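You operate a simulated robot arm through the tools that you are given. There is no shell and no other tool. Be economical: measure what you need, move in short steps, check, and stop when the job is done.

You run a simulated robot arm. Do the job below in one go: nothing can be reset, and whatever is moved stays where it is left.

## Task
Top the open scent tin up to its line and close it.
Fine: look how much is missing; spill none; leave the slide out; stand the tin with the other tins.
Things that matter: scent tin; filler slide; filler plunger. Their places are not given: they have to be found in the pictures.

It is judged by the outcome, as a careful person would: the job done as asked, and still so three seconds after it is handed in. It fails if anything else is knocked over, pushed out of place, dropped, spilled or broken.

## Robot
A 6-joint arm with a two-finger parallel gripper, fixed in place. Base frame: the origin is at the foot of the arm, x ahead of it, y to its left, z up; the work surface is at about z = 0.8. Lengths are in m, angles in degrees, forces in N, time in s.
With the tool pointing down near the work surface it reaches from about 0.24 to 0.64 m from the base axis. Its first joint turns from -66.0 to 66.0 degrees. Payload 2.7 kg.
Tool frame: the origin (TCP) lies between the finger pads and is the grasp point; the fingertips stand 0.023 m ahead of it; z points along the fingers, y is the line along which they close. Largest opening 0.094 m; finger width 0.038, thickness 0.01; the body of the gripper, 0.054 by 0.096 m, starts 0.039 m behind the TCP.
Orientation is that of the tool frame in the base frame, as a unit quaternion [x, y, z, w]. With the fingers straight down and closing along the base's y, the tool's x points along the base's -x, its y along +y and its z along -z.

## Interface
- The arm moves only by the tool move_arm. Its argument "rows" is a list of rows, each a list of 3 entries, a list of its own where there are three numbers: the shift along the tool's x, y, z in units of 500 mm (1.0 is 500 mm), then the turn, a rotation vector about the tool's x, y, z in units of 45 degrees (1.0 is 45 degrees), then the opening, from 0 (shut) to 1 (fully open). In form: [[[dx, dy, dz], [ax, ay, az], claw], ...]. A call has 1 to 10 rows; each row is the pose to reach, as a shift and turn from the pose commanded when the call began, along the tool's axes at that moment. A call with a number of a shift or a turn outside -1 to 1 is refused whole. Each row takes 0.2 s and may step no farther than 0.05 m and 8.6 degrees from the row before; otherwise, or with a gripper value out of range, the whole call is refused. A pose out of reach is approached as far as the arm can. The call stops where the force on the tool passes 90 N (or 10 N more than at its start, if that is more) or the arm is blocked; 0.2 s more then pass. Each finger travels about 0.045 m/s and halts on what it meets, pressing with about 36 N; the grip force reading is that of the motor and also rises with nothing between the fingers. The clock runs only during rows and for 0.2 s after the last one: add rows that repeat a pose to give the fingers time. It gives the time, the measured TCP pose, the force on the tool (base axes), the opening and the grip force at its end, in the units of the frame above (readings bear some noise).
- Cameras (640 x 400 px; columns grow to the right, rows downward): "scene" is fixed at [0.0715, -0.4293, 1.4099]; the picture's right is [0.81, -0.59, 0.00], its down [-0.30, -0.41, -0.86] and it looks along [0.51, 0.69, -0.51] (base axes); focal length 321 px, centre (320, 200). "wrist" rides on the gripper at [0.086, 0.016, -0.075] in the tool frame; the picture's right is [-0.18, 0.98, 0.00], its down [-0.58, -0.11, -0.81] and it looks along [-0.79, -0.15, 0.59] (tool axes); focal length 243 px, centre (320, 200).
- get_image(camera): a new picture of that camera. No time passes.
- point_at(camera, pixels): for up to 12 pixels [column, row] of the newest picture of that camera ("zoom" is the newest enlarged one), the place [x, y, z] in the base frame of the surface seen there, good to about 0.002 m. No time passes.
- zoom(camera, box): a new picture of the part [left, top, right, bottom] of that camera's present view, enlarged. No time passes.
- close_job(): hands the job in; it is judged then, once.

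Keep the steps short. Do not move on a guess: measure, check each grasp and each placing, and mend mistakes. In all there are 80 turns and 38 pictures (those below and enlarged ones count). Leave the gripper open and the arm clear of the work at the hand-in unless told otherwise, and finish with a single line.

The tools are called as name(argument=value, ...) on one line, values as JSON. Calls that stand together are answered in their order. move_arm: Moves the arm, as the interface text tells. Its arguments: {"type":"object","properties":{"rows":{"type":"array","items":{"type":"array"}}},"required":["rows"]} The other tools are called the same way: get_image (camera) takes a picture; point_at (camera, pixels) gives the place of the surface under pixels of a picture; zoom (camera, box) takes an enlarged picture of a part of a camera's view; close_job () hands the job in.

At the start:

```text
time_s: 0.0
position: [0.3655, 0.2135, 1.2255]
tcp_rot: [0.0, 1.0, 0.0, 0.0]
contact_force: [0.3, 0.2, -0.1]
grip_width: 0.0941
gripper_force: 0.0
```

scene: 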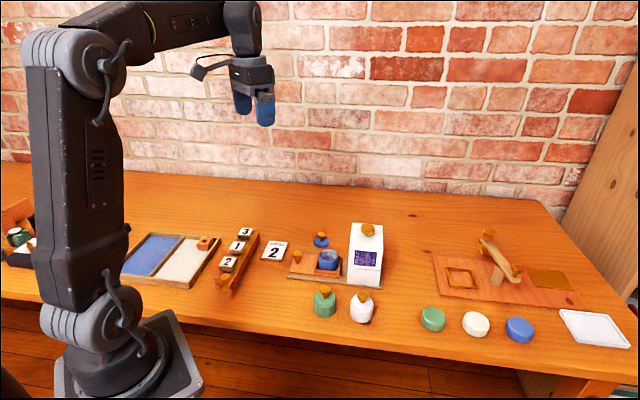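
wrist: 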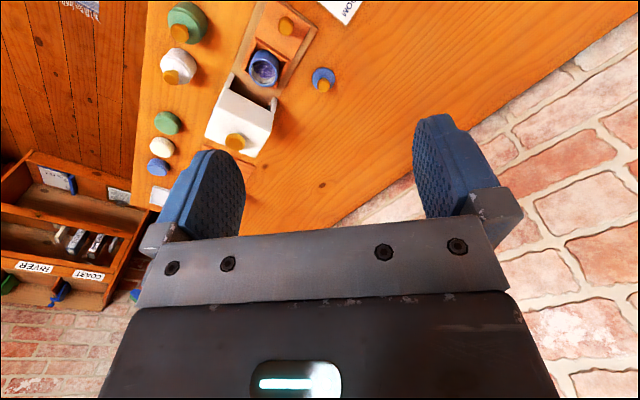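

I see a white dispenser near (365,255), with an open blue tin at (328,260), a blue lid at (321,240), and green and white tins at (325,303) and (362,305). I'll zoom in on these.

zoom(camera="scene", box=[270, 205, 410, 325])

zoom(camera="wrist", box=[140, 0, 360, 190])

zoom(camera="scene", box=[100, 215, 300, 305])

```text
3.33 times, centred on (340, 265) of scene
```

zoom: 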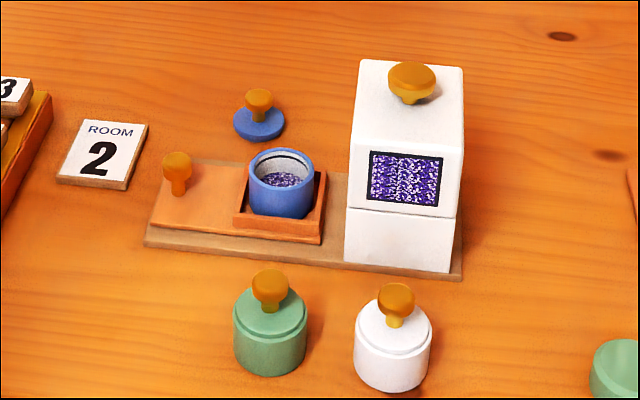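

```text
2.11 times, centred on (250, 95) of wrist
```

zoom: 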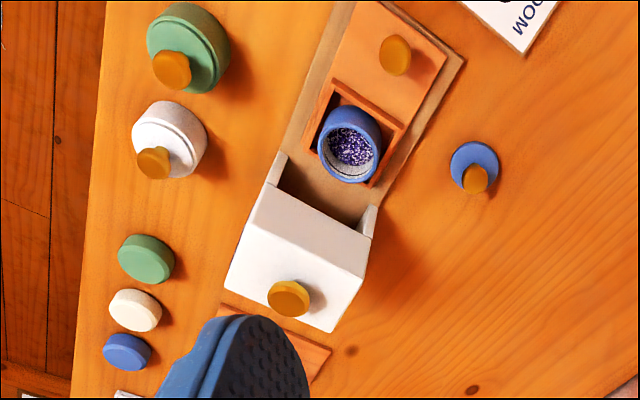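

```text
3.20 times, centred on (200, 260) of scene
```

zoom: 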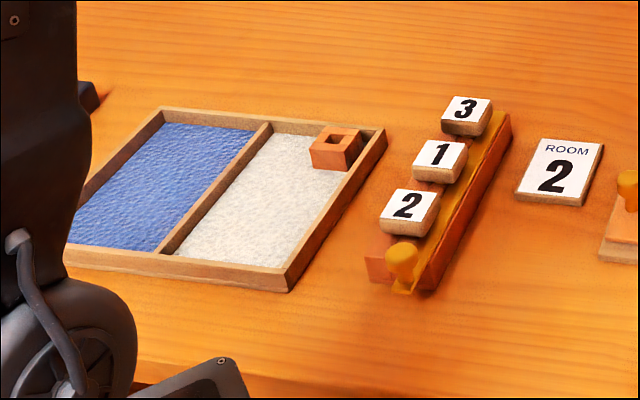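

I'll measure the key points in the scene picture.

point_at(camera="scene", pixels=[[297, 250.5], [297.5, 258.5], [328, 260], [328, 249.8], [321.7, 232.5], [321, 244], [367.5, 224.5], [325, 287], [362.8, 291.5], [289, 276], [381, 286], [318, 272]])

point_at(camera="wrist", pixels=[[285, 25], [263, 69], [323, 86], [236, 142], [183, 32], [173, 76], [264, 55], [264, 84], [252, 70], [277, 70], [254, 160], [205, 135]])

zoom(camera="scene", box=[290, 220, 354, 260])

```text
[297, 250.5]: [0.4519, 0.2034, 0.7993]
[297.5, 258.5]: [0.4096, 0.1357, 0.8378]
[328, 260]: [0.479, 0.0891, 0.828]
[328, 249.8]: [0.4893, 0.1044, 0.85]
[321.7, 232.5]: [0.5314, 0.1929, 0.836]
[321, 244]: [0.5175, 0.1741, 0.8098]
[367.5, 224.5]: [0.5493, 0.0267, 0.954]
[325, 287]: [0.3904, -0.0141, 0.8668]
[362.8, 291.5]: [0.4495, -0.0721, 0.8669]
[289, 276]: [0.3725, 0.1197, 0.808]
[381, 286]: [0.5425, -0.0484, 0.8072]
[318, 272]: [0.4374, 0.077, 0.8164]
```

```text
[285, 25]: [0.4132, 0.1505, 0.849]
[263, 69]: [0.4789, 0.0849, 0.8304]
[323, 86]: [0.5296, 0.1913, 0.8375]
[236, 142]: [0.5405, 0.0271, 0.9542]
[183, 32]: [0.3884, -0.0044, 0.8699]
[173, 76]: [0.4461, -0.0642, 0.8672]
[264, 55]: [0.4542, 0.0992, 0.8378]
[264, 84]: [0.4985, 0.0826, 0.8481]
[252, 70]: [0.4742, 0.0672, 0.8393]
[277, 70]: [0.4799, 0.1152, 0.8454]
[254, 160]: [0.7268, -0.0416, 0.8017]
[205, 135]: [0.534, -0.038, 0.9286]
```

```text
10.00 times, centred on (322, 240) of scene
```

zoom: 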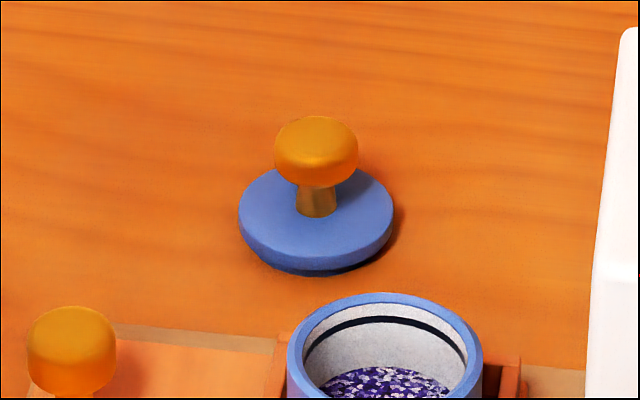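

Now I'll measure the line, contents and rim in this zoom, plus the knob edges.

point_at(camera="zoom", pixels=[[385, 300], [385, 313], [385, 321], [385, 330], [385, 366], [385, 380], [315, 135], [315, 165], [317, 205], [317, 240], [280, 150], [354, 150]])

zoom(camera="scene", box=[335, 215, 399, 255])

```text
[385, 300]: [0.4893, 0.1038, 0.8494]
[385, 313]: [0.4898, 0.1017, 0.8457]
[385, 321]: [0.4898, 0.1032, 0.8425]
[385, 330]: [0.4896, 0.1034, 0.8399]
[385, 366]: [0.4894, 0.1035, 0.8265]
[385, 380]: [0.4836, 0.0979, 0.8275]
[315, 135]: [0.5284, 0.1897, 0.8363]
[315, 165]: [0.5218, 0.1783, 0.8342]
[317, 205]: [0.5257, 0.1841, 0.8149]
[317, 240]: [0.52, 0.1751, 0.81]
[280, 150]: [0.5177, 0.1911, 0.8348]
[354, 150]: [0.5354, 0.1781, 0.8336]
```

```text
10.00 times, centred on (367, 235) of scene
```

zoom: 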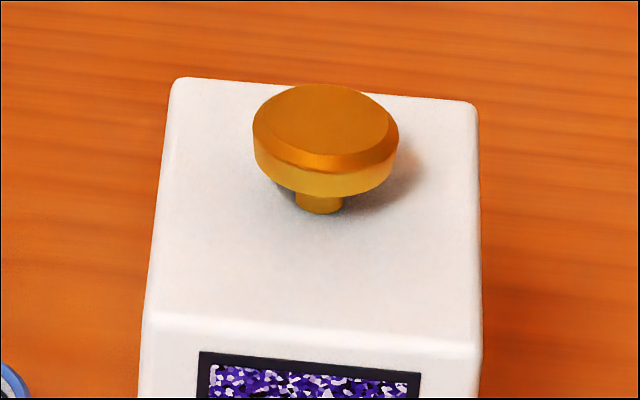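

Line is at z≈0.8425 and the contents at z≈0.827, so about 15 mm is missing. The dose size is still unknown. Next I'll measure the plunger, housing and slide geometry.

point_at(camera="zoom", pixels=[[322, 92], [262, 130], [385, 130], [325, 120], [322, 160], [322, 210], [190, 85], [470, 110], [150, 310], [470, 345], [320, 300]])

zoom(camera="scene", box=[280, 240, 344, 280])

```text
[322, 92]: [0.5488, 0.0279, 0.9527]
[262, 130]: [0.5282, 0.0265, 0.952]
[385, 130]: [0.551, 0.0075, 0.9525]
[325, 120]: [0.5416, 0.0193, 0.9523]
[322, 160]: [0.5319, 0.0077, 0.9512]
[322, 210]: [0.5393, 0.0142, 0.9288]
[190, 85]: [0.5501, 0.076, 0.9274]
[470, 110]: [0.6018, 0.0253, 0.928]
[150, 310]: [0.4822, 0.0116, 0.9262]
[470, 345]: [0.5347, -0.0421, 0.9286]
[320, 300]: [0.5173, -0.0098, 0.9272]
```

```text
10.00 times, centred on (312, 260) of scene
```

zoom: 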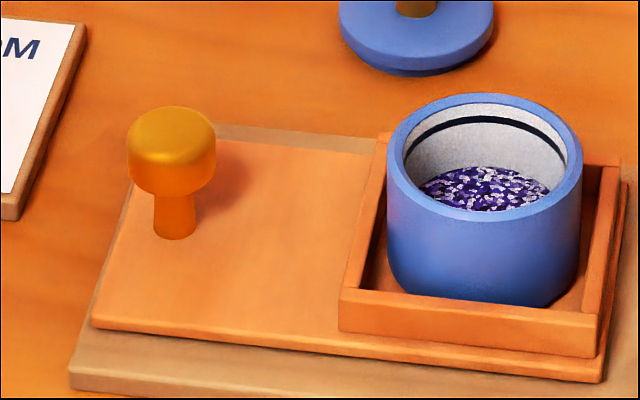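

point_at(camera="zoom", pixels=[[172, 112], [172, 150], [132, 150], [211, 150], [175, 225], [95, 320], [600, 378], [340, 300], [388, 140], [610, 165], [485, 97], [485, 213]])

```text
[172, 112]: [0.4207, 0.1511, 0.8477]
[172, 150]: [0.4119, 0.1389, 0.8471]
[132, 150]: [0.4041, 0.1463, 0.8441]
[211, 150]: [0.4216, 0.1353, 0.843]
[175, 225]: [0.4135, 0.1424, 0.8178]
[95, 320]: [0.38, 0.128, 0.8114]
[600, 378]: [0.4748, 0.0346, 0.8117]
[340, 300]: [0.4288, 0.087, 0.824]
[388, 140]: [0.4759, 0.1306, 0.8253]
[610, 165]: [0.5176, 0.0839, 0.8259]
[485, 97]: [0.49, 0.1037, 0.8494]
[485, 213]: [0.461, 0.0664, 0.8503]
```

All directions agree: the slide runs along (0.707,-0.707) with about 95 mm of travel. The slide knob is at (0.416,0.145) with its head at z≈0.842, and the plunger is at (0.541,0.018). I'll turn the tool 45° and go above the slide knob.

move_arm(rows=[[[-0.017, -0.023, 0.075], [0, 0, 0.167], 1], [[-0.034, -0.046, 0.15], [0, 0, 0.333], 1], [[-0.05, -0.069, 0.225], [0, 0, 0.5], 1], [[-0.067, -0.091, 0.3], [0, 0, 0.667], 1], [[-0.084, -0.114, 0.376], [0, 0, 0.833], 1], [[-0.101, -0.137, 0.451], [0, 0, 1], 1], [[-0.101, -0.137, 0.451], [0, 0, 1], 1]])

get_image(camera="wrist")

```text
time_s: 1.6
position: [0.418, 0.1429, 0.9954]
tcp_rot: [0.384, 0.923, 0.001, -0.001]
contact_force: [-0.1, -1.0, -0.3]
grip_width: 0.094
gripper_force: 0.1
```

```text
29 pictures are left
```

wrist: 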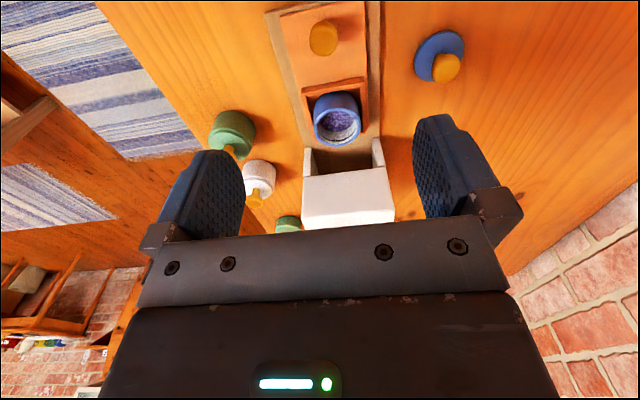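

The fingers straddle the knob line. I'll descend to the knob and then close slowly.

move_arm(rows=[[[0, 0, 0.08], [0, 0, 0], 1], [[0, 0, 0.16], [0, 0, 0], 1], [[0, 0, 0.24], [0, 0, 0], 0.7], [[0, 0, 0.306], [0, 0, 0], 0.6], [[0, 0, 0.306], [0, 0, 0], 0.4]])

get_image(camera="scene")

```text
time_s: 2.8
position: [0.4192, 0.1449, 0.8469]
tcp_rot: [0.383, 0.924, 0.002, -0.001]
contact_force: [-0.7, 0.2, -0.1]
grip_width: 0.0376
gripper_force: 0.1
```

```text
28 pictures are left
```

scene: 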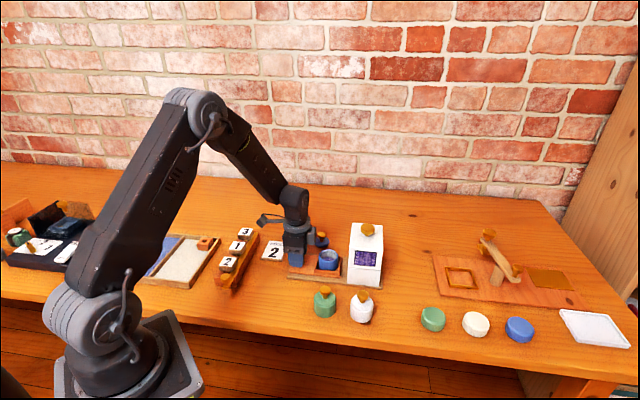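

The tool is in place around the knob. I'll lower 4 mm and close.

move_arm(rows=[[[0, 0, 0.009], [0, 0, 0], 0.35], [[0, 0, 0.009], [0, 0, 0], 0.15], [[0, 0, 0.009], [0, 0, 0], 0.1], [[0, 0, 0.009], [0, 0, 0], 0.1]])

```text
time_s: 3.8
position: [0.4192, 0.1453, 0.8416]
tcp_rot: [0.382, 0.924, 0.002, 0.0]
contact_force: [8.7, 8.2, -10.2]
grip_width: 0.0237
gripper_force: 44.9
```

I have the knob, 23.7 mm wide. I'll push gently along tool -x.

move_arm(rows=[[[-0.01, 0, 0], [0, 0, 0], 0.1], [[-0.03, 0, 0], [0, 0, 0], 0.1], [[-0.05, 0, 0], [0, 0, 0], 0.1], [[-0.07, 0, 0], [0, 0, 0], 0.1], [[-0.085, 0, 0], [0, 0, 0], 0.1], [[-0.095, 0, 0], [0, 0, 0], 0.1], [[-0.1, 0, 0], [0, 0, 0], 0.1]])

zoom(camera="scene", box=[260, 205, 420, 305])

```text
time_s: 5.4
position: [0.4553, 0.1116, 0.8419]
tcp_rot: [0.383, 0.924, 0.005, 0.003]
contact_force: [26.8, 28.5, -25.1]
grip_width: 0.0235
gripper_force: 45.1
```

```text
4.00 times, centred on (340, 255) of scene
```

zoom: 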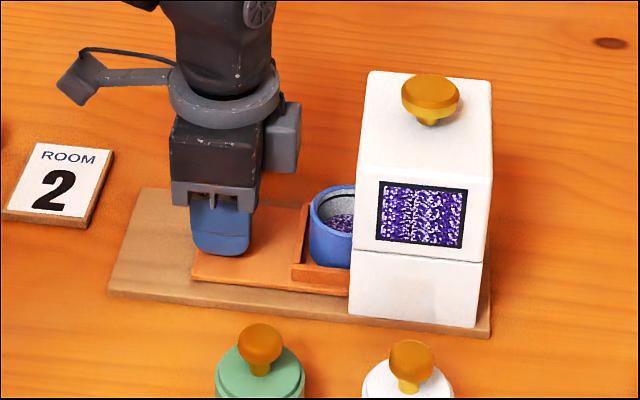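

The slide moved 49 mm, but a sideways force of about 39 N is building up toward +y. I'll ease the command sideways by 2 mm and check.

move_arm(rows=[[[0, 0.002, 0.001], [0, 0, 0], 0.1], [[0, 0.004, 0.002], [0, 0, 0], 0.1]])

```text
time_s: 6.0
position: [0.4547, 0.1113, 0.8407]
tcp_rot: [0.381, 0.924, 0.002, 0.002]
contact_force: [9.9, 9.0, 7.3]
grip_width: 0.0237
gripper_force: 45.3
```

That lowered the force. I'll continue, drifting slightly toward +y.

move_arm(rows=[[[-0.02, 0.003, 0], [0, 0, 0], 0.1], [[-0.04, 0.004, 0], [0, 0, 0], 0.1], [[-0.055, 0.005, 0], [0, 0, 0], 0.1], [[-0.07, 0.005, 0], [0, 0, 0], 0.1], [[-0.08, 0.006, 0], [0, 0, 0], 0.1]])

```text
time_s: 7.2
position: [0.4816, 0.0837, 0.841]
tcp_rot: [0.383, 0.924, 0.0, -0.002]
contact_force: [-14.1, -14.4, 30.3]
grip_width: 0.0237
gripper_force: 45.0
```

Total travel is 88 mm, so about 7 mm should remain. I'll go on slowly until it stops.

move_arm(rows=[[[-0.004, -0.002, -0.001], [0, 0, 0], 0.1], [[-0.008, -0.002, -0.001], [0, 0, 0], 0.1], [[-0.012, -0.002, -0.001], [0, 0, 0], 0.1], [[-0.016, -0.002, -0.001], [0, 0, 0], 0.1], [[-0.016, -0.002, -0.001], [0, 0, 0], 0.1]])

zoom(camera="scene", box=[260, 205, 420, 305])

```text
time_s: 8.2
position: [0.4812, 0.0841, 0.8421]
tcp_rot: [0.383, 0.924, -0.001, -0.01]
contact_force: [-21.6, 5.8, 17.7]
grip_width: 0.023
gripper_force: 45.0
stopped in row 5: the force on the tool passed its limit (the readings are from after the stop); the commanded pose is now the measured one
```

```text
4.00 times, centred on (340, 255) of scene
```

zoom: 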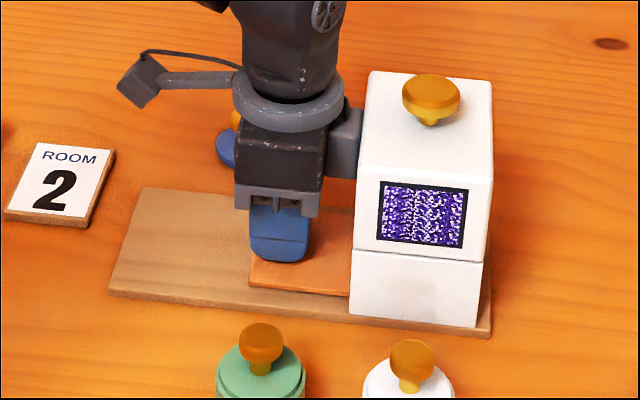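

The slide stopped at 88 mm. The grey block on the gripper body, at (345,140) in the zoom, looks to be touching the housing, so this may not be the slide's end stop. I'll release, rise, back off, and push the knob from behind with shut fingers.

move_arm(rows=[[[0.004, 0, 0], [0, 0, 0], 0.3], [[0.004, 0, 0], [0, 0, 0], 0.5], [[0.004, 0, 0], [0, 0, 0], 0.5], [[0.004, 0, -0.04], [0, 0, 0], 0.5], [[0.004, 0, -0.1], [0, 0, 0], 0.4], [[0.08, 0, -0.1], [0, 0, 0], 0.2], [[0.1, 0, -0.1], [0, 0, 0], 0], [[0.1, 0, -0.1], [0, 0, 0], 0], [[0.1, 0, -0.1], [0, 0, 0], 0]])

zoom(camera="scene", box=[260, 205, 420, 305])

```text
time_s: 10.2
position: [0.4478, 0.1189, 0.8882]
tcp_rot: [0.383, 0.924, -0.001, -0.007]
contact_force: [1.0, 0.8, 0.2]
grip_width: 0.0001
gripper_force: 36.4
```

```text
4.00 times, centred on (340, 255) of scene
```

zoom: 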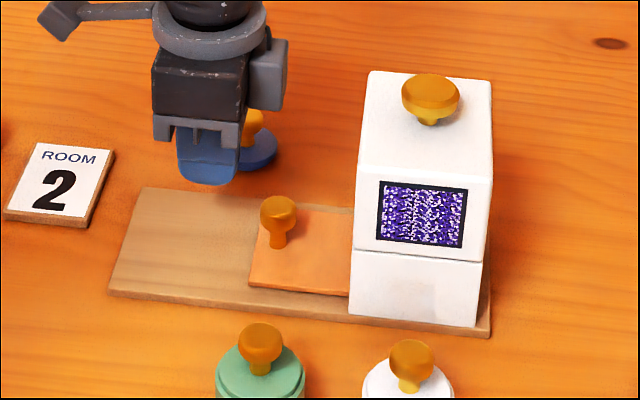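

I'll measure where the knob and the slide corner are now.

point_at(camera="zoom", pixels=[[278, 200], [278, 216], [262, 216], [293, 216], [278, 240], [251, 283]])

```text
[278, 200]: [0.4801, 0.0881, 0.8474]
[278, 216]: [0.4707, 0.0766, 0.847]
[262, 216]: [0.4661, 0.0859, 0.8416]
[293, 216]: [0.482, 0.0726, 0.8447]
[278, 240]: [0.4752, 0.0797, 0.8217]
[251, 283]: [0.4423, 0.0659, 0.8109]
```

The slide is at 88 mm. Now I'll descend behind the knob with fingers shut and push it softly.

move_arm(rows=[[[0, -0.0066, 0.045], [0, 0, 0], 0], [[0, -0.0066, 0.092], [0, 0, 0], 0], [[-0.02, -0.0066, 0.092], [0, 0, 0], 0], [[-0.03, -0.0066, 0.092], [0, 0, 0], 0], [[-0.034, -0.0066, 0.092], [0, 0, 0], 0], [[-0.038, -0.0066, 0.092], [0, 0, 0], 0], [[-0.042, -0.0066, 0.092], [0, 0, 0], 0], [[-0.046, -0.0066, 0.092], [0, 0, 0], 0]])

zoom(camera="scene", box=[260, 205, 420, 305])

```text
time_s: 12.1
position: [0.4608, 0.1027, 0.8463]
tcp_rot: [0.383, 0.924, -0.001, -0.008]
contact_force: [-13.9, 14.0, 8.6]
grip_width: 0.0001
gripper_force: 36.4
```

```text
4.00 times, centred on (340, 255) of scene
```

zoom: 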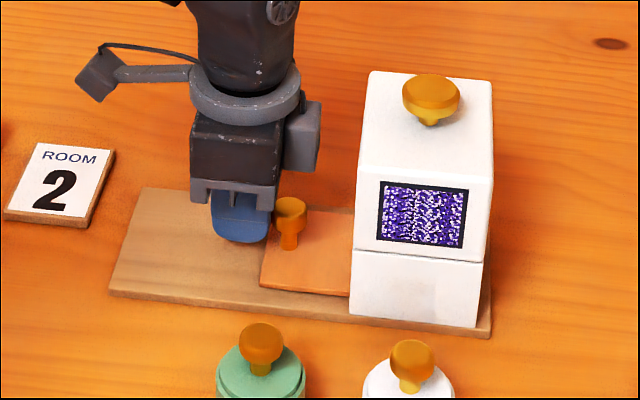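

The slide moved further in, so it was the gripper that had been blocked. I'll continue until the slide itself stops.

move_arm(rows=[[[-0.003, 0, 0], [0, 0, 0], 0], [[-0.006, 0, 0], [0, 0, 0], 0], [[-0.009, 0, 0], [0, 0, 0], 0], [[-0.012, 0, 0], [0, 0, 0], 0]])

point_at(camera="zoom", pixels=[[262, 285]])

```text
time_s: 13.1
position: [0.4612, 0.101, 0.845]
tcp_rot: [0.38, 0.925, -0.003, -0.014]
contact_force: [-49.9, 42.1, 27.6]
grip_width: 0.0002
gripper_force: 36.0
```

```text
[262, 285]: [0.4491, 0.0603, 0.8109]
```

The force is now 65 N with no motion and the total travel is about 97 mm, so the slide is fully in. I'll back off and go up.

move_arm(rows=[[[0.02, 0, 0], [0, 0, 0], 0], [[0.03, 0, -0.08], [0, 0, 0], 0], [[0.03, 0, -0.17], [0, 0, 0], 0], [[0.03, 0, -0.26], [0, 0, 0], 0], [[0.03, 0, -0.36], [0, 0, 0], 0], [[0.03, 0, -0.36], [0, 0, 0], 0]])

zoom(camera="scene", box=[260, 205, 420, 305])

```text
time_s: 14.4
position: [0.4579, 0.1042, 1.0255]
tcp_rot: [0.383, 0.924, -0.003, -0.007]
contact_force: [0.1, 0.5, 0.0]
grip_width: 0.0
gripper_force: 36.2
```

```text
4.00 times, centred on (340, 255) of scene
```

zoom: 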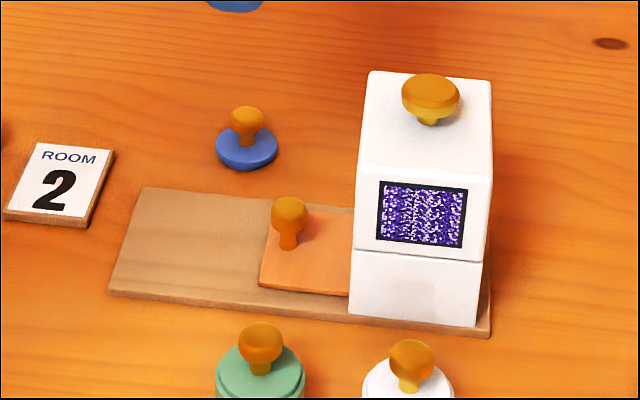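

I'll correct the 0.9° tilt and move over the plunger at (0.5415,0.0185).

move_arm(rows=[[[-0.08, -0.001, 0], [-0.0137, -0.0137, 0], 0], [[-0.16, -0.002, 0], [-0.0137, -0.0137, 0], 0], [[-0.239, -0.003, 0], [-0.0137, -0.0137, 0], 0], [[-0.239, -0.003, 0], [-0.0137, -0.0137, 0], 0], [[-0.239, -0.003, 0.04], [-0.0137, -0.0137, 0], 0], [[-0.239, -0.003, 0.08], [-0.0137, -0.0137, 0], 0], [[-0.239, -0.003, 0.08], [-0.0137, -0.0137, 0], 0]])

zoom(camera="scene", box=[280, 165, 440, 265])

```text
time_s: 16.1
position: [0.5397, 0.022, 0.9828]
tcp_rot: [0.383, 0.924, 0.002, 0.0]
contact_force: [-0.1, 0.8, 0.0]
grip_width: 0.0
gripper_force: 35.7
```

```text
4.00 times, centred on (360, 215) of scene
```

zoom: 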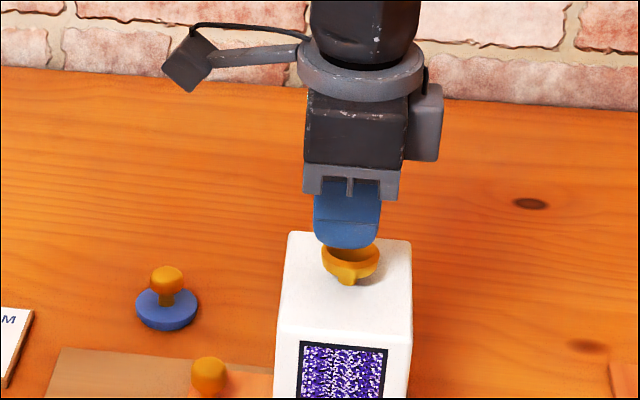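

The fingertips are centred over the plunger with about 6 mm to go. I'll press once, slowly, watching the force.

move_arm(rows=[[[-0.004, 0, 0.006], [0, 0, 0], 0], [[-0.004, 0, 0.012], [0, 0, 0], 0], [[-0.004, 0, 0.018], [0, 0, 0], 0], [[-0.004, 0, 0.024], [0, 0, 0], 0], [[-0.004, 0, 0.03], [0, 0, 0], 0], [[-0.004, 0, 0.034], [0, 0, 0], 0]])

```text
time_s: 17.4
position: [0.5425, 0.0192, 0.9672]
tcp_rot: [0.382, 0.924, 0.001, 0.001]
contact_force: [-1.4, -0.5, 6.3]
grip_width: 0.0
gripper_force: 35.7
```

The spring pushes back with 6 N at about 9 mm of stroke. I'll press further to the stop.

move_arm(rows=[[[0, 0, 0.005], [0, 0, 0], 0], [[0, 0, 0.01], [0, 0, 0], 0], [[0, 0, 0.015], [0, 0, 0], 0], [[0, 0, 0.018], [0, 0, 0], 0]])

```text
time_s: 18.4
position: [0.5433, 0.0195, 0.9623]
tcp_rot: [0.383, 0.924, 0.003, 0.002]
contact_force: [-19.1, 0.6, 46.5]
grip_width: 0.0001
gripper_force: 36.2
```

The plunger bottomed at 46 N after about 14 mm of stroke. I'll let it up, go back over the slide knob, tilt the gripper 15° so its body stays clear of the housing, and open.

move_arm(rows=[[[0, 0, -0.03], [0, 0, 0], 0], [[0, 0, -0.08], [0, 0, 0], 0], [[0, 0, -0.14], [0, 0, 0], 0.1], [[0.09, 0.001, -0.14], [0, 0, 0], 0.3], [[0.176, 0.0026, -0.14], [0, -0.167, 0], 0.5], [[0.176, 0.0026, -0.14], [0, -0.333, 0], 0.5], [[0.176, 0.0026, -0.14], [0, -0.333, 0], 0.5]])

zoom(camera="scene", box=[260, 165, 420, 265])

```text
time_s: 20.1
position: [0.481, 0.0814, 1.0268]
tcp_rot: [0.38, 0.916, -0.048, 0.122]
contact_force: [0.0, 0.0, 0.0]
grip_width: 0.0472
gripper_force: 0.0
```

```text
4.00 times, centred on (340, 215) of scene
```

zoom: 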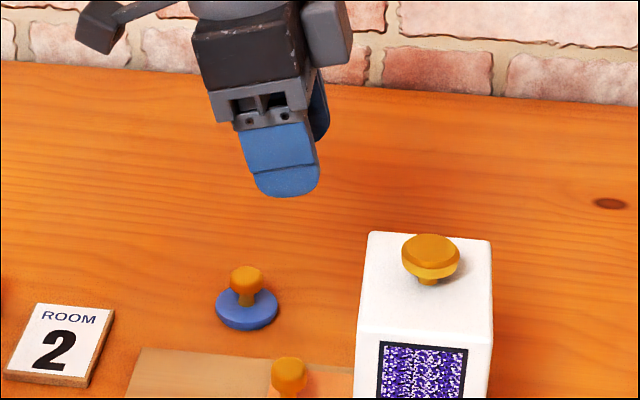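

The plunger has sprung back up. I'll descend straight down onto the slide knob with the tilted tool and close.

move_arm(rows=[[[0.0236, 0.001, 0.0879], [0, 0, 0], 0.5], [[0.0472, 0.002, 0.1758], [0, 0, 0], 0.5], [[0.0708, 0.003, 0.2637], [0, 0, 0], 0.5], [[0.0943, 0.003, 0.3516], [0, 0, 0], 0.5], [[0.0943, 0.003, 0.3516], [0, 0, 0], 0.3], [[0.0943, 0.003, 0.3516], [0, 0, 0], 0.1], [[0.0943, 0.003, 0.3516], [0, 0, 0], 0.1]])

zoom(camera="scene", box=[260, 205, 420, 305])

```text
time_s: 21.6
position: [0.4818, 0.0824, 0.845]
tcp_rot: [0.378, 0.916, -0.048, 0.121]
contact_force: [2.7, 1.6, -5.7]
grip_width: 0.0236
gripper_force: 45.0
```

```text
4.00 times, centred on (340, 255) of scene
```

zoom: 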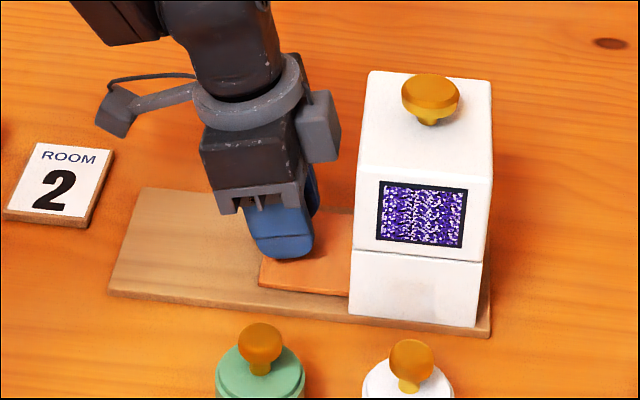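

I've got the knob at 23.6 mm. I'll pull out halfway horizontally and check the forces.

move_arm(rows=[[[0.0097, 0, -0.0026], [0, 0, 0], 0.1], [[0.029, 0, -0.0078], [0, 0, 0], 0.1], [[0.0483, 0, -0.0129], [0, 0, 0], 0.1], [[0.0676, 0, -0.0181], [0, 0, 0], 0.1], [[0.0869, 0, -0.0233], [0, 0, 0], 0.1], [[0.0966, 0, -0.0259], [0, 0, 0], 0.1]])

```text
time_s: 23.1
position: [0.4474, 0.1187, 0.8445]
tcp_rot: [0.381, 0.916, -0.049, 0.119]
contact_force: [-1.1, -0.8, -19.8]
grip_width: 0.0236
gripper_force: 45.6
```

The forces are small. I'll pull out the rest.

move_arm(rows=[[[0.0193, 0, -0.0042], [0, 0, 0], 0.1], [[0.0386, 0, -0.0094], [0, 0, 0], 0.1], [[0.058, 0, -0.0145], [0, 0, 0], 0.1], [[0.0724, 0, -0.0184], [0, 0, 0], 0.1], [[0.0821, 0, -0.021], [0, 0, 0], 0.1], [[0.0869, 0, -0.0223], [0, 0, 0], 0.1]])

zoom(camera="scene", box=[290, 230, 354, 270])

```text
time_s: 24.4
position: [0.415, 0.1495, 0.8448]
tcp_rot: [0.381, 0.916, -0.048, 0.12]
contact_force: [-8.0, -10.6, -4.2]
grip_width: 0.0234
gripper_force: 44.6
```

```text
10.00 times, centred on (322, 250) of scene
```

zoom: 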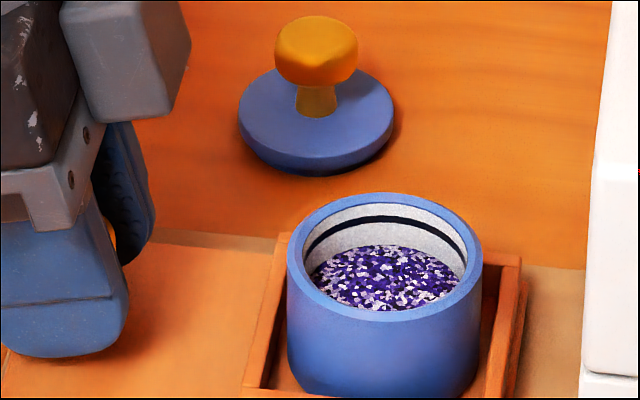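

The tin is out and the level has risen. I'll measure the contents against the line.

point_at(camera="zoom", pixels=[[385, 196], [385, 219], [385, 240], [385, 248], [385, 260], [385, 280], [385, 300], [350, 280], [430, 280]])

```text
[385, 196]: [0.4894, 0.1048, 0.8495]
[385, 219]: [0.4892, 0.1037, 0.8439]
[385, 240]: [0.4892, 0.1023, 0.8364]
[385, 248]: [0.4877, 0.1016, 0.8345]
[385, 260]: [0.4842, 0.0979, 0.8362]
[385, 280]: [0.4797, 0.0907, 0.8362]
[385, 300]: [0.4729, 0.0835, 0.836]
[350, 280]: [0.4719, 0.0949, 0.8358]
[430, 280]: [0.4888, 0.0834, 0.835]
```

The contents are at z 0.836, up about 8 mm, and the line is at about 0.843. Exactly one more dose is needed. The tilted grip clears the housing, so I'll push the slide back in with this same grip.

move_arm(rows=[[[-0.01, 0, 0.0026], [0, 0, 0], 0.1], [[-0.029, 0, 0.0078], [0, 0, 0], 0.1], [[-0.0483, 0, 0.0129], [0, 0, 0], 0.1], [[-0.0676, 0, 0.0181], [0, 0, 0], 0.1], [[-0.0869, 0, 0.0233], [0, 0, 0], 0.1], [[-0.1063, 0, 0.0285], [0, 0, 0], 0.1], [[-0.1256, 0, 0.0336], [0, 0, 0], 0.1], [[-0.1449, 0, 0.0388], [0, 0, 0], 0.1], [[-0.1642, 0, 0.044], [0, 0, 0], 0.1], [[-0.1739, 0, 0.0466], [0, 0, 0], 0.1]])

```text
time_s: 26.6
position: [0.4789, 0.0855, 0.8447]
tcp_rot: [0.38, 0.916, -0.047, 0.121]
contact_force: [-7.4, -7.8, 9.0]
grip_width: 0.0234
gripper_force: 44.8
```

About 4 mm remain. I'll push to the stop.

move_arm(rows=[[[-0.005, 0, 0.0013], [0, 0, 0], 0.1], [[-0.009, 0, 0.0024], [0, 0, 0], 0.1], [[-0.013, 0, 0.0035], [0, 0, 0], 0.1], [[-0.016, 0, 0.0043], [0, 0, 0], 0.1]])

zoom(camera="scene", box=[260, 205, 420, 305])

```text
time_s: 27.6
position: [0.4832, 0.0834, 0.845]
tcp_rot: [0.379, 0.916, -0.049, 0.119]
contact_force: [-23.2, 6.6, 8.8]
grip_width: 0.0234
gripper_force: 45.0
```

```text
4.00 times, centred on (340, 255) of scene
```

zoom: 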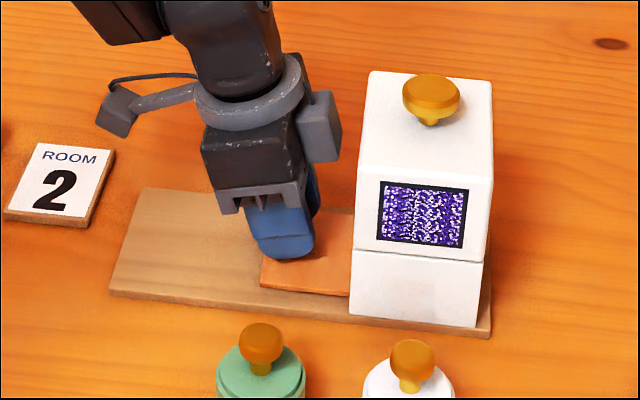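

The slide is fully in, with its corner at (262,285) as before. I'll release, rise straight up, untilt and close the fingers.

move_arm(rows=[[[0.002, 0, 0], [0, 0, 0], 0.3], [[0.002, 0, 0], [0, 0, 0], 0.5], [[0.002, 0, 0], [0, 0, 0], 0.5], [[-0.0236, 0, -0.0879], [0, 0, 0], 0.5], [[-0.0472, 0, -0.1758], [0, 0, 0], 0.5], [[-0.0708, 0, -0.2637], [0, 0, 0], 0.2], [[-0.0943, 0, -0.3516], [0, 0, 0], 0], [[-0.0943, 0, -0.3516], [0, 0.167, 0], 0], [[-0.0943, 0, -0.3516], [0, 0.333, 0], 0], [[-0.0943, 0, -0.3516], [0, 0.333, 0], 0]])

```text
time_s: 29.9
position: [0.4848, 0.079, 1.0274]
tcp_rot: [0.383, 0.924, 0.002, -0.001]
contact_force: [-0.1, -0.4, -0.7]
grip_width: 0.0
gripper_force: 35.8
```

Moving over the plunger to (0.5425,0.0192), 7 mm above it.

move_arm(rows=[[[-0.08, -0.001, 0], [0, 0, 0], 0], [[-0.166, -0.003, 0], [0, 0, 0], 0], [[-0.166, -0.003, 0.04], [0, 0, 0], 0], [[-0.166, -0.003, 0.088], [0, 0, 0], 0], [[-0.166, -0.003, 0.088], [0, 0, 0], 0]])

```text
time_s: 31.1
position: [0.5422, 0.0203, 0.984]
tcp_rot: [0.383, 0.924, 0.002, 0.0]
contact_force: [-0.2, 0.0, 0.5]
grip_width: 0.0
gripper_force: 35.6
```

The tool is centred. I'll press once, all the way down (to z≈0.962).

move_arm(rows=[[[0, 0, 0.006], [0, 0, 0], 0], [[0, 0, 0.012], [0, 0, 0], 0], [[0, 0, 0.018], [0, 0, 0], 0], [[0, 0, 0.024], [0, 0, 0], 0], [[0, 0, 0.03], [0, 0, 0], 0], [[0, 0, 0.036], [0, 0, 0], 0], [[0, 0, 0.042], [0, 0, 0], 0], [[0, 0, 0.048], [0, 0, 0], 0], [[0, 0, 0.052], [0, 0, 0], 0]])

```text
time_s: 33.0
position: [0.5418, 0.021, 0.9628]
tcp_rot: [0.383, 0.924, 0.002, 0.004]
contact_force: [-20.4, -10.3, 49.3]
grip_width: 0.0
gripper_force: 36.5
```

It bottomed as before. I'll let it up and return above the slide knob with the 15° tilt and the fingers opening.

move_arm(rows=[[[0, 0, -0.03], [0, 0, 0], 0], [[0, 0, -0.08], [0, 0, 0], 0], [[0, 0, -0.14], [0, 0, 0], 0.1], [[0.09, 0.001, -0.14], [0, 0, 0], 0.3], [[0.1716, 0.002, -0.14], [0, -0.167, 0], 0.5], [[0.1716, 0.002, -0.14], [0, -0.333, 0], 0.5], [[0.1716, 0.002, -0.14], [0, -0.333, 0], 0.5]])

```text
time_s: 34.6
position: [0.4822, 0.0835, 1.0259]
tcp_rot: [0.38, 0.916, -0.049, 0.121]
contact_force: [0.2, 0.1, 0.3]
grip_width: 0.0471
gripper_force: 0.0
```

The position is good. I'll descend on the knob, close, and start pulling.

move_arm(rows=[[[0.0236, 0, 0.0879], [0, 0, 0], 0.5], [[0.0472, 0, 0.1758], [0, 0, 0], 0.5], [[0.0708, 0, 0.2637], [0, 0, 0], 0.5], [[0.0938, 0, 0.35], [0, 0, 0], 0.5], [[0.0938, 0, 0.35], [0, 0, 0], 0.3], [[0.0938, 0, 0.35], [0, 0, 0], 0.1], [[0.0938, 0, 0.35], [0, 0, 0], 0.1]])

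```text
time_s: 36.2
position: [0.4837, 0.0821, 0.85]
tcp_rot: [0.38, 0.916, -0.049, 0.119]
contact_force: [-5.8, -8.8, -1.1]
grip_width: 0.0235
gripper_force: 45.3
```

I have the grip. Pulling the slide out.

move_arm(rows=[[[0.0097, 0, -0.0026], [0, 0, 0], 0.1], [[0.029, 0, -0.0078], [0, 0, 0], 0.1], [[0.0483, 0, -0.0129], [0, 0, 0], 0.1], [[0.0676, 0, -0.0181], [0, 0, 0], 0.1], [[0.0869, 0, -0.0233], [0, 0, 0], 0.1], [[0.1063, 0, -0.0285], [0, 0, 0], 0.1], [[0.1256, 0, -0.0336], [0, 0, 0], 0.1], [[0.1449, 0, -0.0388], [0, 0, 0], 0.1], [[0.1642, 0, -0.044], [0, 0, 0], 0.1], [[0.1739, 0, -0.0466], [0, 0, 0], 0.1]])

zoom(camera="scene", box=[290, 230, 354, 270])

```text
time_s: 38.5
position: [0.4183, 0.1478, 0.847]
tcp_rot: [0.378, 0.917, -0.046, 0.122]
contact_force: [-4.3, -3.4, 36.1]
grip_width: 0.0234
gripper_force: 45.0
```

```text
10.00 times, centred on (322, 250) of scene
```

zoom: 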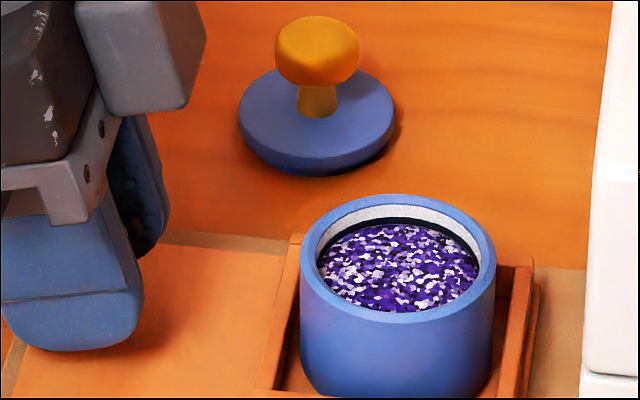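

The contents are now right at the dark line. I'll pull the last few mm so the slide is fully out as it was.

move_arm(rows=[[[0.003, 0, -0.003], [0, 0, 0], 0.1], [[0.007, 0, -0.004], [0, 0, 0], 0.1], [[0.011, 0, -0.005], [0, 0, 0], 0.1], [[0.014, 0, -0.006], [0, 0, 0], 0.1]])

zoom(camera="scene", box=[280, 230, 344, 270])

```text
time_s: 39.5
position: [0.4156, 0.1504, 0.8473]
tcp_rot: [0.381, 0.915, -0.048, 0.121]
contact_force: [25.6, -31.7, 22.3]
grip_width: 0.0237
gripper_force: 45.1
```

```text
10.00 times, centred on (312, 250) of scene
```

zoom: 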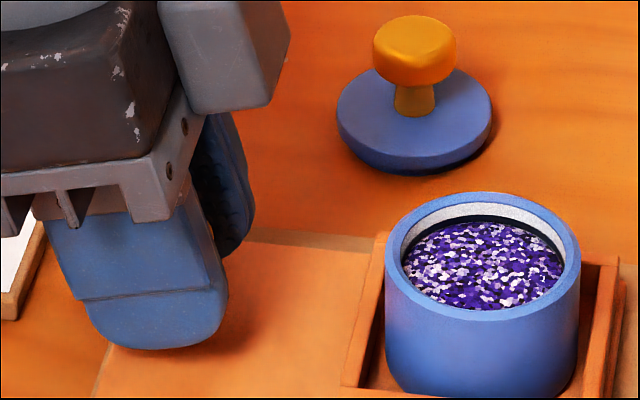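

The slide is at its outer stop (40 N along it). I'll measure the tin rim, contents and lid now, then release.

point_at(camera="zoom", pixels=[[483, 197], [483, 217], [483, 250], [483, 290], [483, 312], [394, 250], [572, 250], [415, 20], [415, 50], [378, 55], [451, 55], [415, 140]])

move_arm(rows=[[[-0.004, 0, 0], [0, 0, 0], 0.2], [[-0.004, 0, 0], [0, 0, 0], 0.5], [[-0.004, 0, 0], [0, 0, 0], 0.5], [[-0.0276, 0, -0.0879], [0, 0, 0], 0.5], [[-0.0512, 0, -0.1758], [0, 0, 0], 0.5], [[-0.0748, 0, -0.2637], [0, 0.167, 0], 0.5], [[-0.0748, 0, -0.2637], [0, 0.333, 0], 0.5], [[-0.0748, 0, -0.2637], [0, 0.333, 0], 0.5]])

```text
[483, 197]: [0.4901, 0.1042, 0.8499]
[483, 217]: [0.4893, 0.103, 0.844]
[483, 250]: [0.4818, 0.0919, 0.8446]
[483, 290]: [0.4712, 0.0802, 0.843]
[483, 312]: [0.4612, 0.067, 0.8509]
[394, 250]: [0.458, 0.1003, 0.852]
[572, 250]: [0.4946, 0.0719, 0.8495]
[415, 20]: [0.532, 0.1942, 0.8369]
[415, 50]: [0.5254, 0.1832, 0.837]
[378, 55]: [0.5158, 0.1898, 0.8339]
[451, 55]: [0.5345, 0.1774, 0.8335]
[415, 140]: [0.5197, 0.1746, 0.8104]
```

```text
time_s: 41.2
position: [0.4132, 0.1529, 0.9843]
tcp_rot: [0.383, 0.924, 0.002, -0.001]
contact_force: [0.0, 0.9, 0.2]
grip_width: 0.0473
gripper_force: 0.0
```

The contents are at z≈0.844, level with the line. The tin centre is (0.476,0.086). The lid knob is at about (0.5255,0.185), with its head at z 0.826–0.837. I'll go above the lid.

move_arm(rows=[[[-0.038, 0.068, 0], [0, 0, 0], 0.6], [[-0.076, 0.136, 0], [0, 0, 0], 0.6], [[-0.1134, 0.2042, 0], [0, 0, 0], 0.6], [[-0.1134, 0.2042, 0.07], [0, 0, 0], 0.6], [[-0.1134, 0.2042, 0.14], [0, 0, 0], 0.6], [[-0.1134, 0.2042, 0.19], [0, 0, 0], 0.6], [[-0.1134, 0.2042, 0.19], [0, 0, 0], 0.6]])

zoom(camera="scene", box=[270, 195, 366, 255])

get_image(camera="wrist")

```text
time_s: 42.9
position: [0.5272, 0.1859, 0.8902]
tcp_rot: [0.383, 0.924, 0.002, 0.0]
contact_force: [-0.3, -0.7, 0.0]
grip_width: 0.0564
gripper_force: 0.0
```

```text
6.67 times, centred on (318, 225) of scene
```

zoom: 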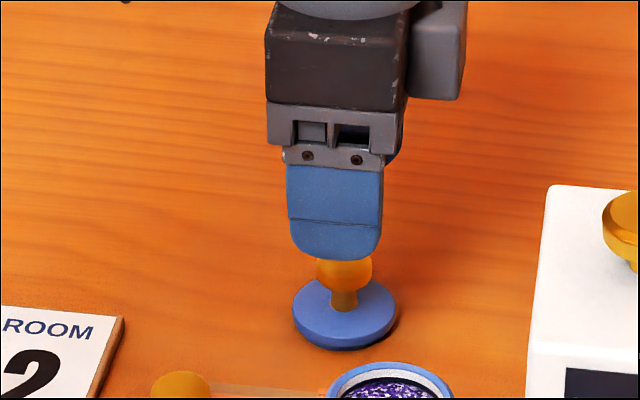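

```text
14 pictures are left
```

wrist: 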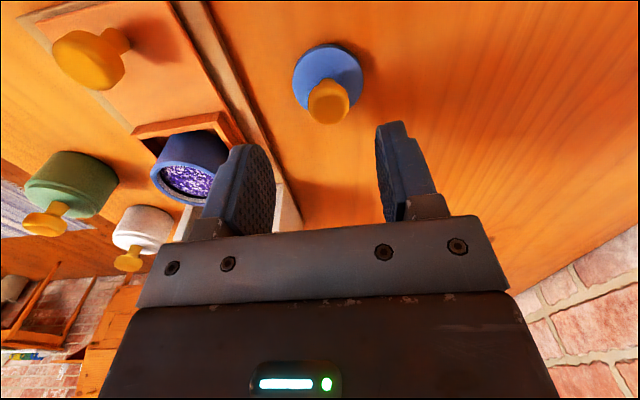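

The knob appears centred between the fingers. I'll verify with the wrist view points.

point_at(camera="wrist", pixels=[[328, 90], [310, 103], [347, 103], [328, 118], [330, 65]])

```text
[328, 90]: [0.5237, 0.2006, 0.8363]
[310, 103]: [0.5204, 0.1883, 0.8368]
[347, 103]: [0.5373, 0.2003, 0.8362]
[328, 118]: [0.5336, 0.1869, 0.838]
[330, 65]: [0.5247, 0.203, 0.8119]
```

The two views combined put the lid knob at about (0.529,0.192). I'll shift there, descend to z 0.842 and close.

move_arm(rows=[[[0.006, 0.011, 0], [0, 0, 0], 0.6], [[0.006, 0.011, 0.05], [0, 0, 0], 0.6], [[0.006, 0.011, 0.095], [0, 0, 0], 0.6], [[0.006, 0.011, 0.095], [0, 0, 0], 0.4], [[0.006, 0.011, 0.095], [0, 0, 0], 0.2], [[0.006, 0.011, 0.095], [0, 0, 0], 0.1], [[0.006, 0.011, 0.095], [0, 0, 0], 0.1]])

zoom(camera="scene", box=[270, 205, 366, 265])

```text
time_s: 44.5
position: [0.5311, 0.1885, 0.8418]
tcp_rot: [0.382, 0.924, 0.002, 0.0]
contact_force: [0.4, -1.1, -0.4]
grip_width: 0.0206
gripper_force: 35.3
```

```text
6.67 times, centred on (318, 235) of scene
```

zoom: 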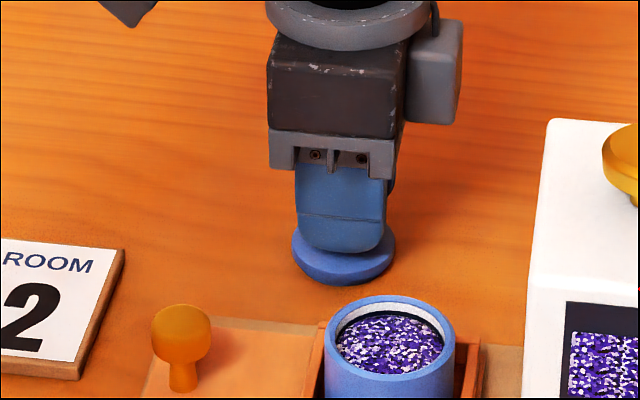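

I have the lid knob at 20.6 mm. I'll lift 9 cm.

move_arm(rows=[[[0, 0, -0.03], [0, 0, 0], 0.1], [[0, 0, -0.1], [0, 0, 0], 0.1], [[0, 0, -0.18], [0, 0, 0], 0.1], [[0, 0, -0.18], [0, 0, 0], 0.1]])

zoom(camera="scene", box=[270, 180, 366, 240])

```text
time_s: 45.5
position: [0.5318, 0.1878, 0.9341]
tcp_rot: [0.383, 0.924, 0.0, 0.001]
contact_force: [-1.6, 0.0, -0.8]
grip_width: 0.0205
gripper_force: 36.1
```

```text
6.67 times, centred on (318, 210) of scene
```

zoom: 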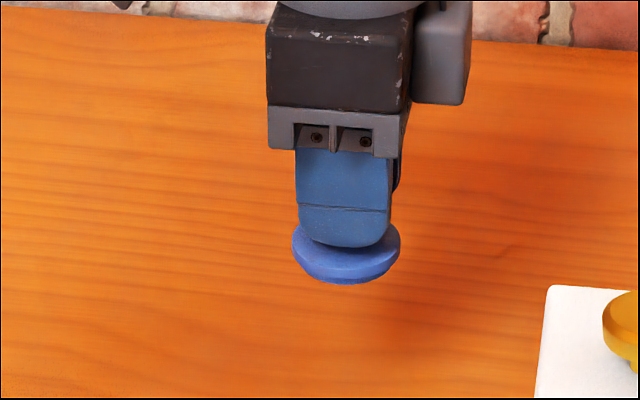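

The lid is held level. I'll measure its outline relative to the tool.

point_at(camera="zoom", pixels=[[294, 244], [398, 244], [346, 262], [346, 276], [300, 255], [390, 257], [345, 235], [345, 215]])

```text
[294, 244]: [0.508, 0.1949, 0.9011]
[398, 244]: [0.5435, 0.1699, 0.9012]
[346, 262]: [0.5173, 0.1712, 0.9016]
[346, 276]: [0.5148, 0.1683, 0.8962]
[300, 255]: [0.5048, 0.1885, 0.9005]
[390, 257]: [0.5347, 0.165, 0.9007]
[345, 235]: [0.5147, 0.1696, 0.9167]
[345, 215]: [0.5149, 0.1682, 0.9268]
```

The lid's centre in the camera frame is (0.5275,0.1855). The tin is at (0.476,0.086). I'll carry the lid over the tin at this height.

move_arm(rows=[[[-0.012, -0.04, 0], [0, 0, 0], 0.1], [[-0.03, -0.11, 0], [0, 0, 0], 0.1], [[-0.05, -0.17, 0], [0, 0, 0], 0.1], [[-0.0679, -0.215, 0], [0, 0, 0], 0.1], [[-0.0679, -0.215, 0.03], [0, 0, 0], 0.1], [[-0.0679, -0.215, 0.03], [0, 0, 0], 0.1]])

zoom(camera="scene", box=[296, 225, 360, 265])

get_image(camera="wrist")

```text
time_s: 46.9
position: [0.477, 0.0869, 0.9147]
tcp_rot: [0.383, 0.924, 0.001, 0.0]
contact_force: [0.8, 0.0, 0.3]
grip_width: 0.0208
gripper_force: 36.2
```

```text
10.00 times, centred on (328, 245) of scene
```

zoom: 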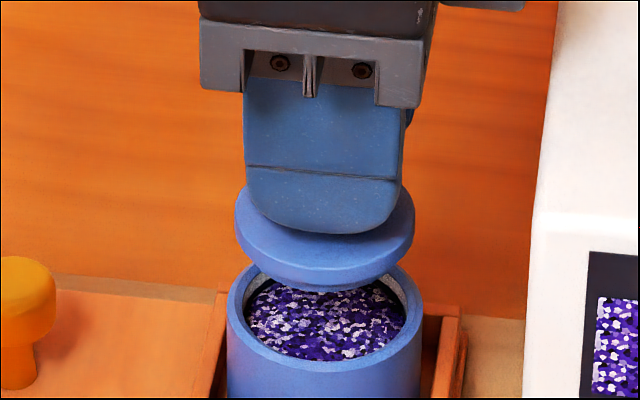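

```text
10 pictures are left
```

wrist: 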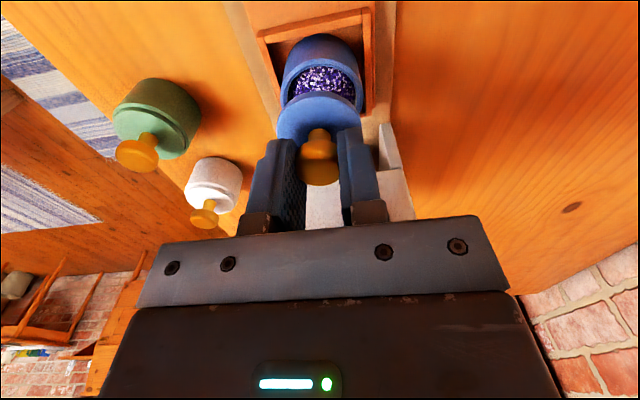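

The columns line up: lid centre about 325, tin about 325.5 in the zoom. I'll measure the depth direction with points in both views.

point_at(camera="zoom", pixels=[[239, 218], [411, 218], [325, 262], [325, 247], [260, 252], [390, 252], [232, 310], [420, 310], [325, 366], [262, 350], [390, 350]])

point_at(camera="wrist", pixels=[[281, 115], [357, 115], [320, 95], [290, 100], [350, 100], [285, 80], [358, 80], [320, 62]])

```text
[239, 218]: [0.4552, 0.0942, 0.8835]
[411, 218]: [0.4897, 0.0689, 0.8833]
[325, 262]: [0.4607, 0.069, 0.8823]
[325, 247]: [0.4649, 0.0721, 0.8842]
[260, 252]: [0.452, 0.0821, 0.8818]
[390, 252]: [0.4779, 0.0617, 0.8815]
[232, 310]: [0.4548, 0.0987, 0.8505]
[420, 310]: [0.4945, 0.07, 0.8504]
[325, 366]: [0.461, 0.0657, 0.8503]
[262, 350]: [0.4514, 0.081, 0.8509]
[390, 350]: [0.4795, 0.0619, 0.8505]
```

```text
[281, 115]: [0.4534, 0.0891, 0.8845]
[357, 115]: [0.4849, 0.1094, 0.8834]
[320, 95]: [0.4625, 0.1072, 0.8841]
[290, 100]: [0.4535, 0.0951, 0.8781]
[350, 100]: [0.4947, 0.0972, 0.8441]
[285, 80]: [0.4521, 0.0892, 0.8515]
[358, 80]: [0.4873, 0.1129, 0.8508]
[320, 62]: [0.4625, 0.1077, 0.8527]
```

The lid and tin are aligned within about 1 mm in both views. I'll shift 1 mm forward and lower slowly.

move_arm(rows=[[[-0.002, 0, 0.012], [0, 0, 0], 0.1], [[-0.002, 0, 0.025], [0, 0, 0], 0.1], [[-0.002, 0, 0.037], [0, 0, 0], 0.1], [[-0.002, 0, 0.043], [0, 0, 0], 0.1], [[-0.002, 0, 0.047], [0, 0, 0], 0.1], [[-0.002, 0, 0.05], [0, 0, 0], 0.1]])

zoom(camera="scene", box=[296, 225, 360, 265])

```text
time_s: 48.2
position: [0.4786, 0.0865, 0.8923]
tcp_rot: [0.383, 0.924, 0.002, 0.0]
contact_force: [-0.9, 0.0, -0.3]
grip_width: 0.0205
gripper_force: 35.2
```

```text
10.00 times, centred on (328, 245) of scene
```

zoom: 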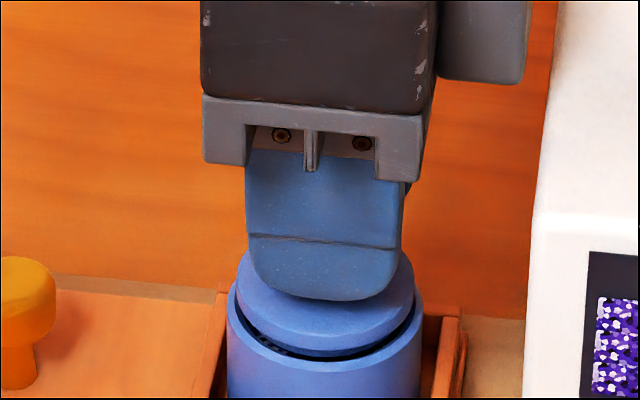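

The lid is centred and nearly down, with no contact yet. I'll continue in 1 mm steps.

move_arm(rows=[[[0, 0, 0.003], [0, 0, 0], 0.1], [[0, 0, 0.006], [0, 0, 0], 0.1], [[0, 0, 0.009], [0, 0, 0], 0.1], [[0, 0, 0.012], [0, 0, 0], 0.1], [[0, 0, 0.013], [0, 0, 0], 0.1]])

zoom(camera="scene", box=[296, 225, 360, 265])

```text
time_s: 49.5
position: [0.4781, 0.0879, 0.8874]
tcp_rot: [0.382, 0.924, 0.003, 0.003]
contact_force: [-5.3, -3.5, 26.0]
grip_width: 0.0206
gripper_force: 36.2
```

```text
10.00 times, centred on (328, 245) of scene
```

zoom: 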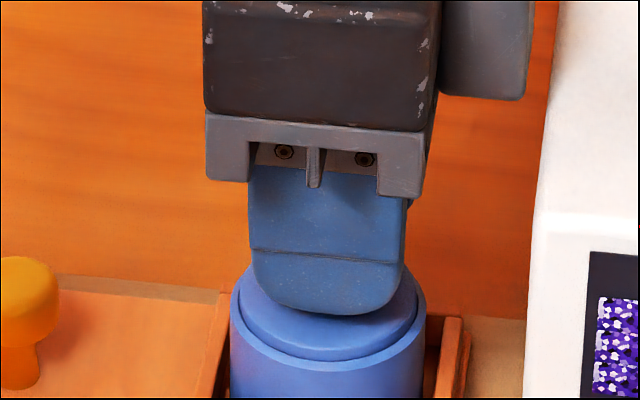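

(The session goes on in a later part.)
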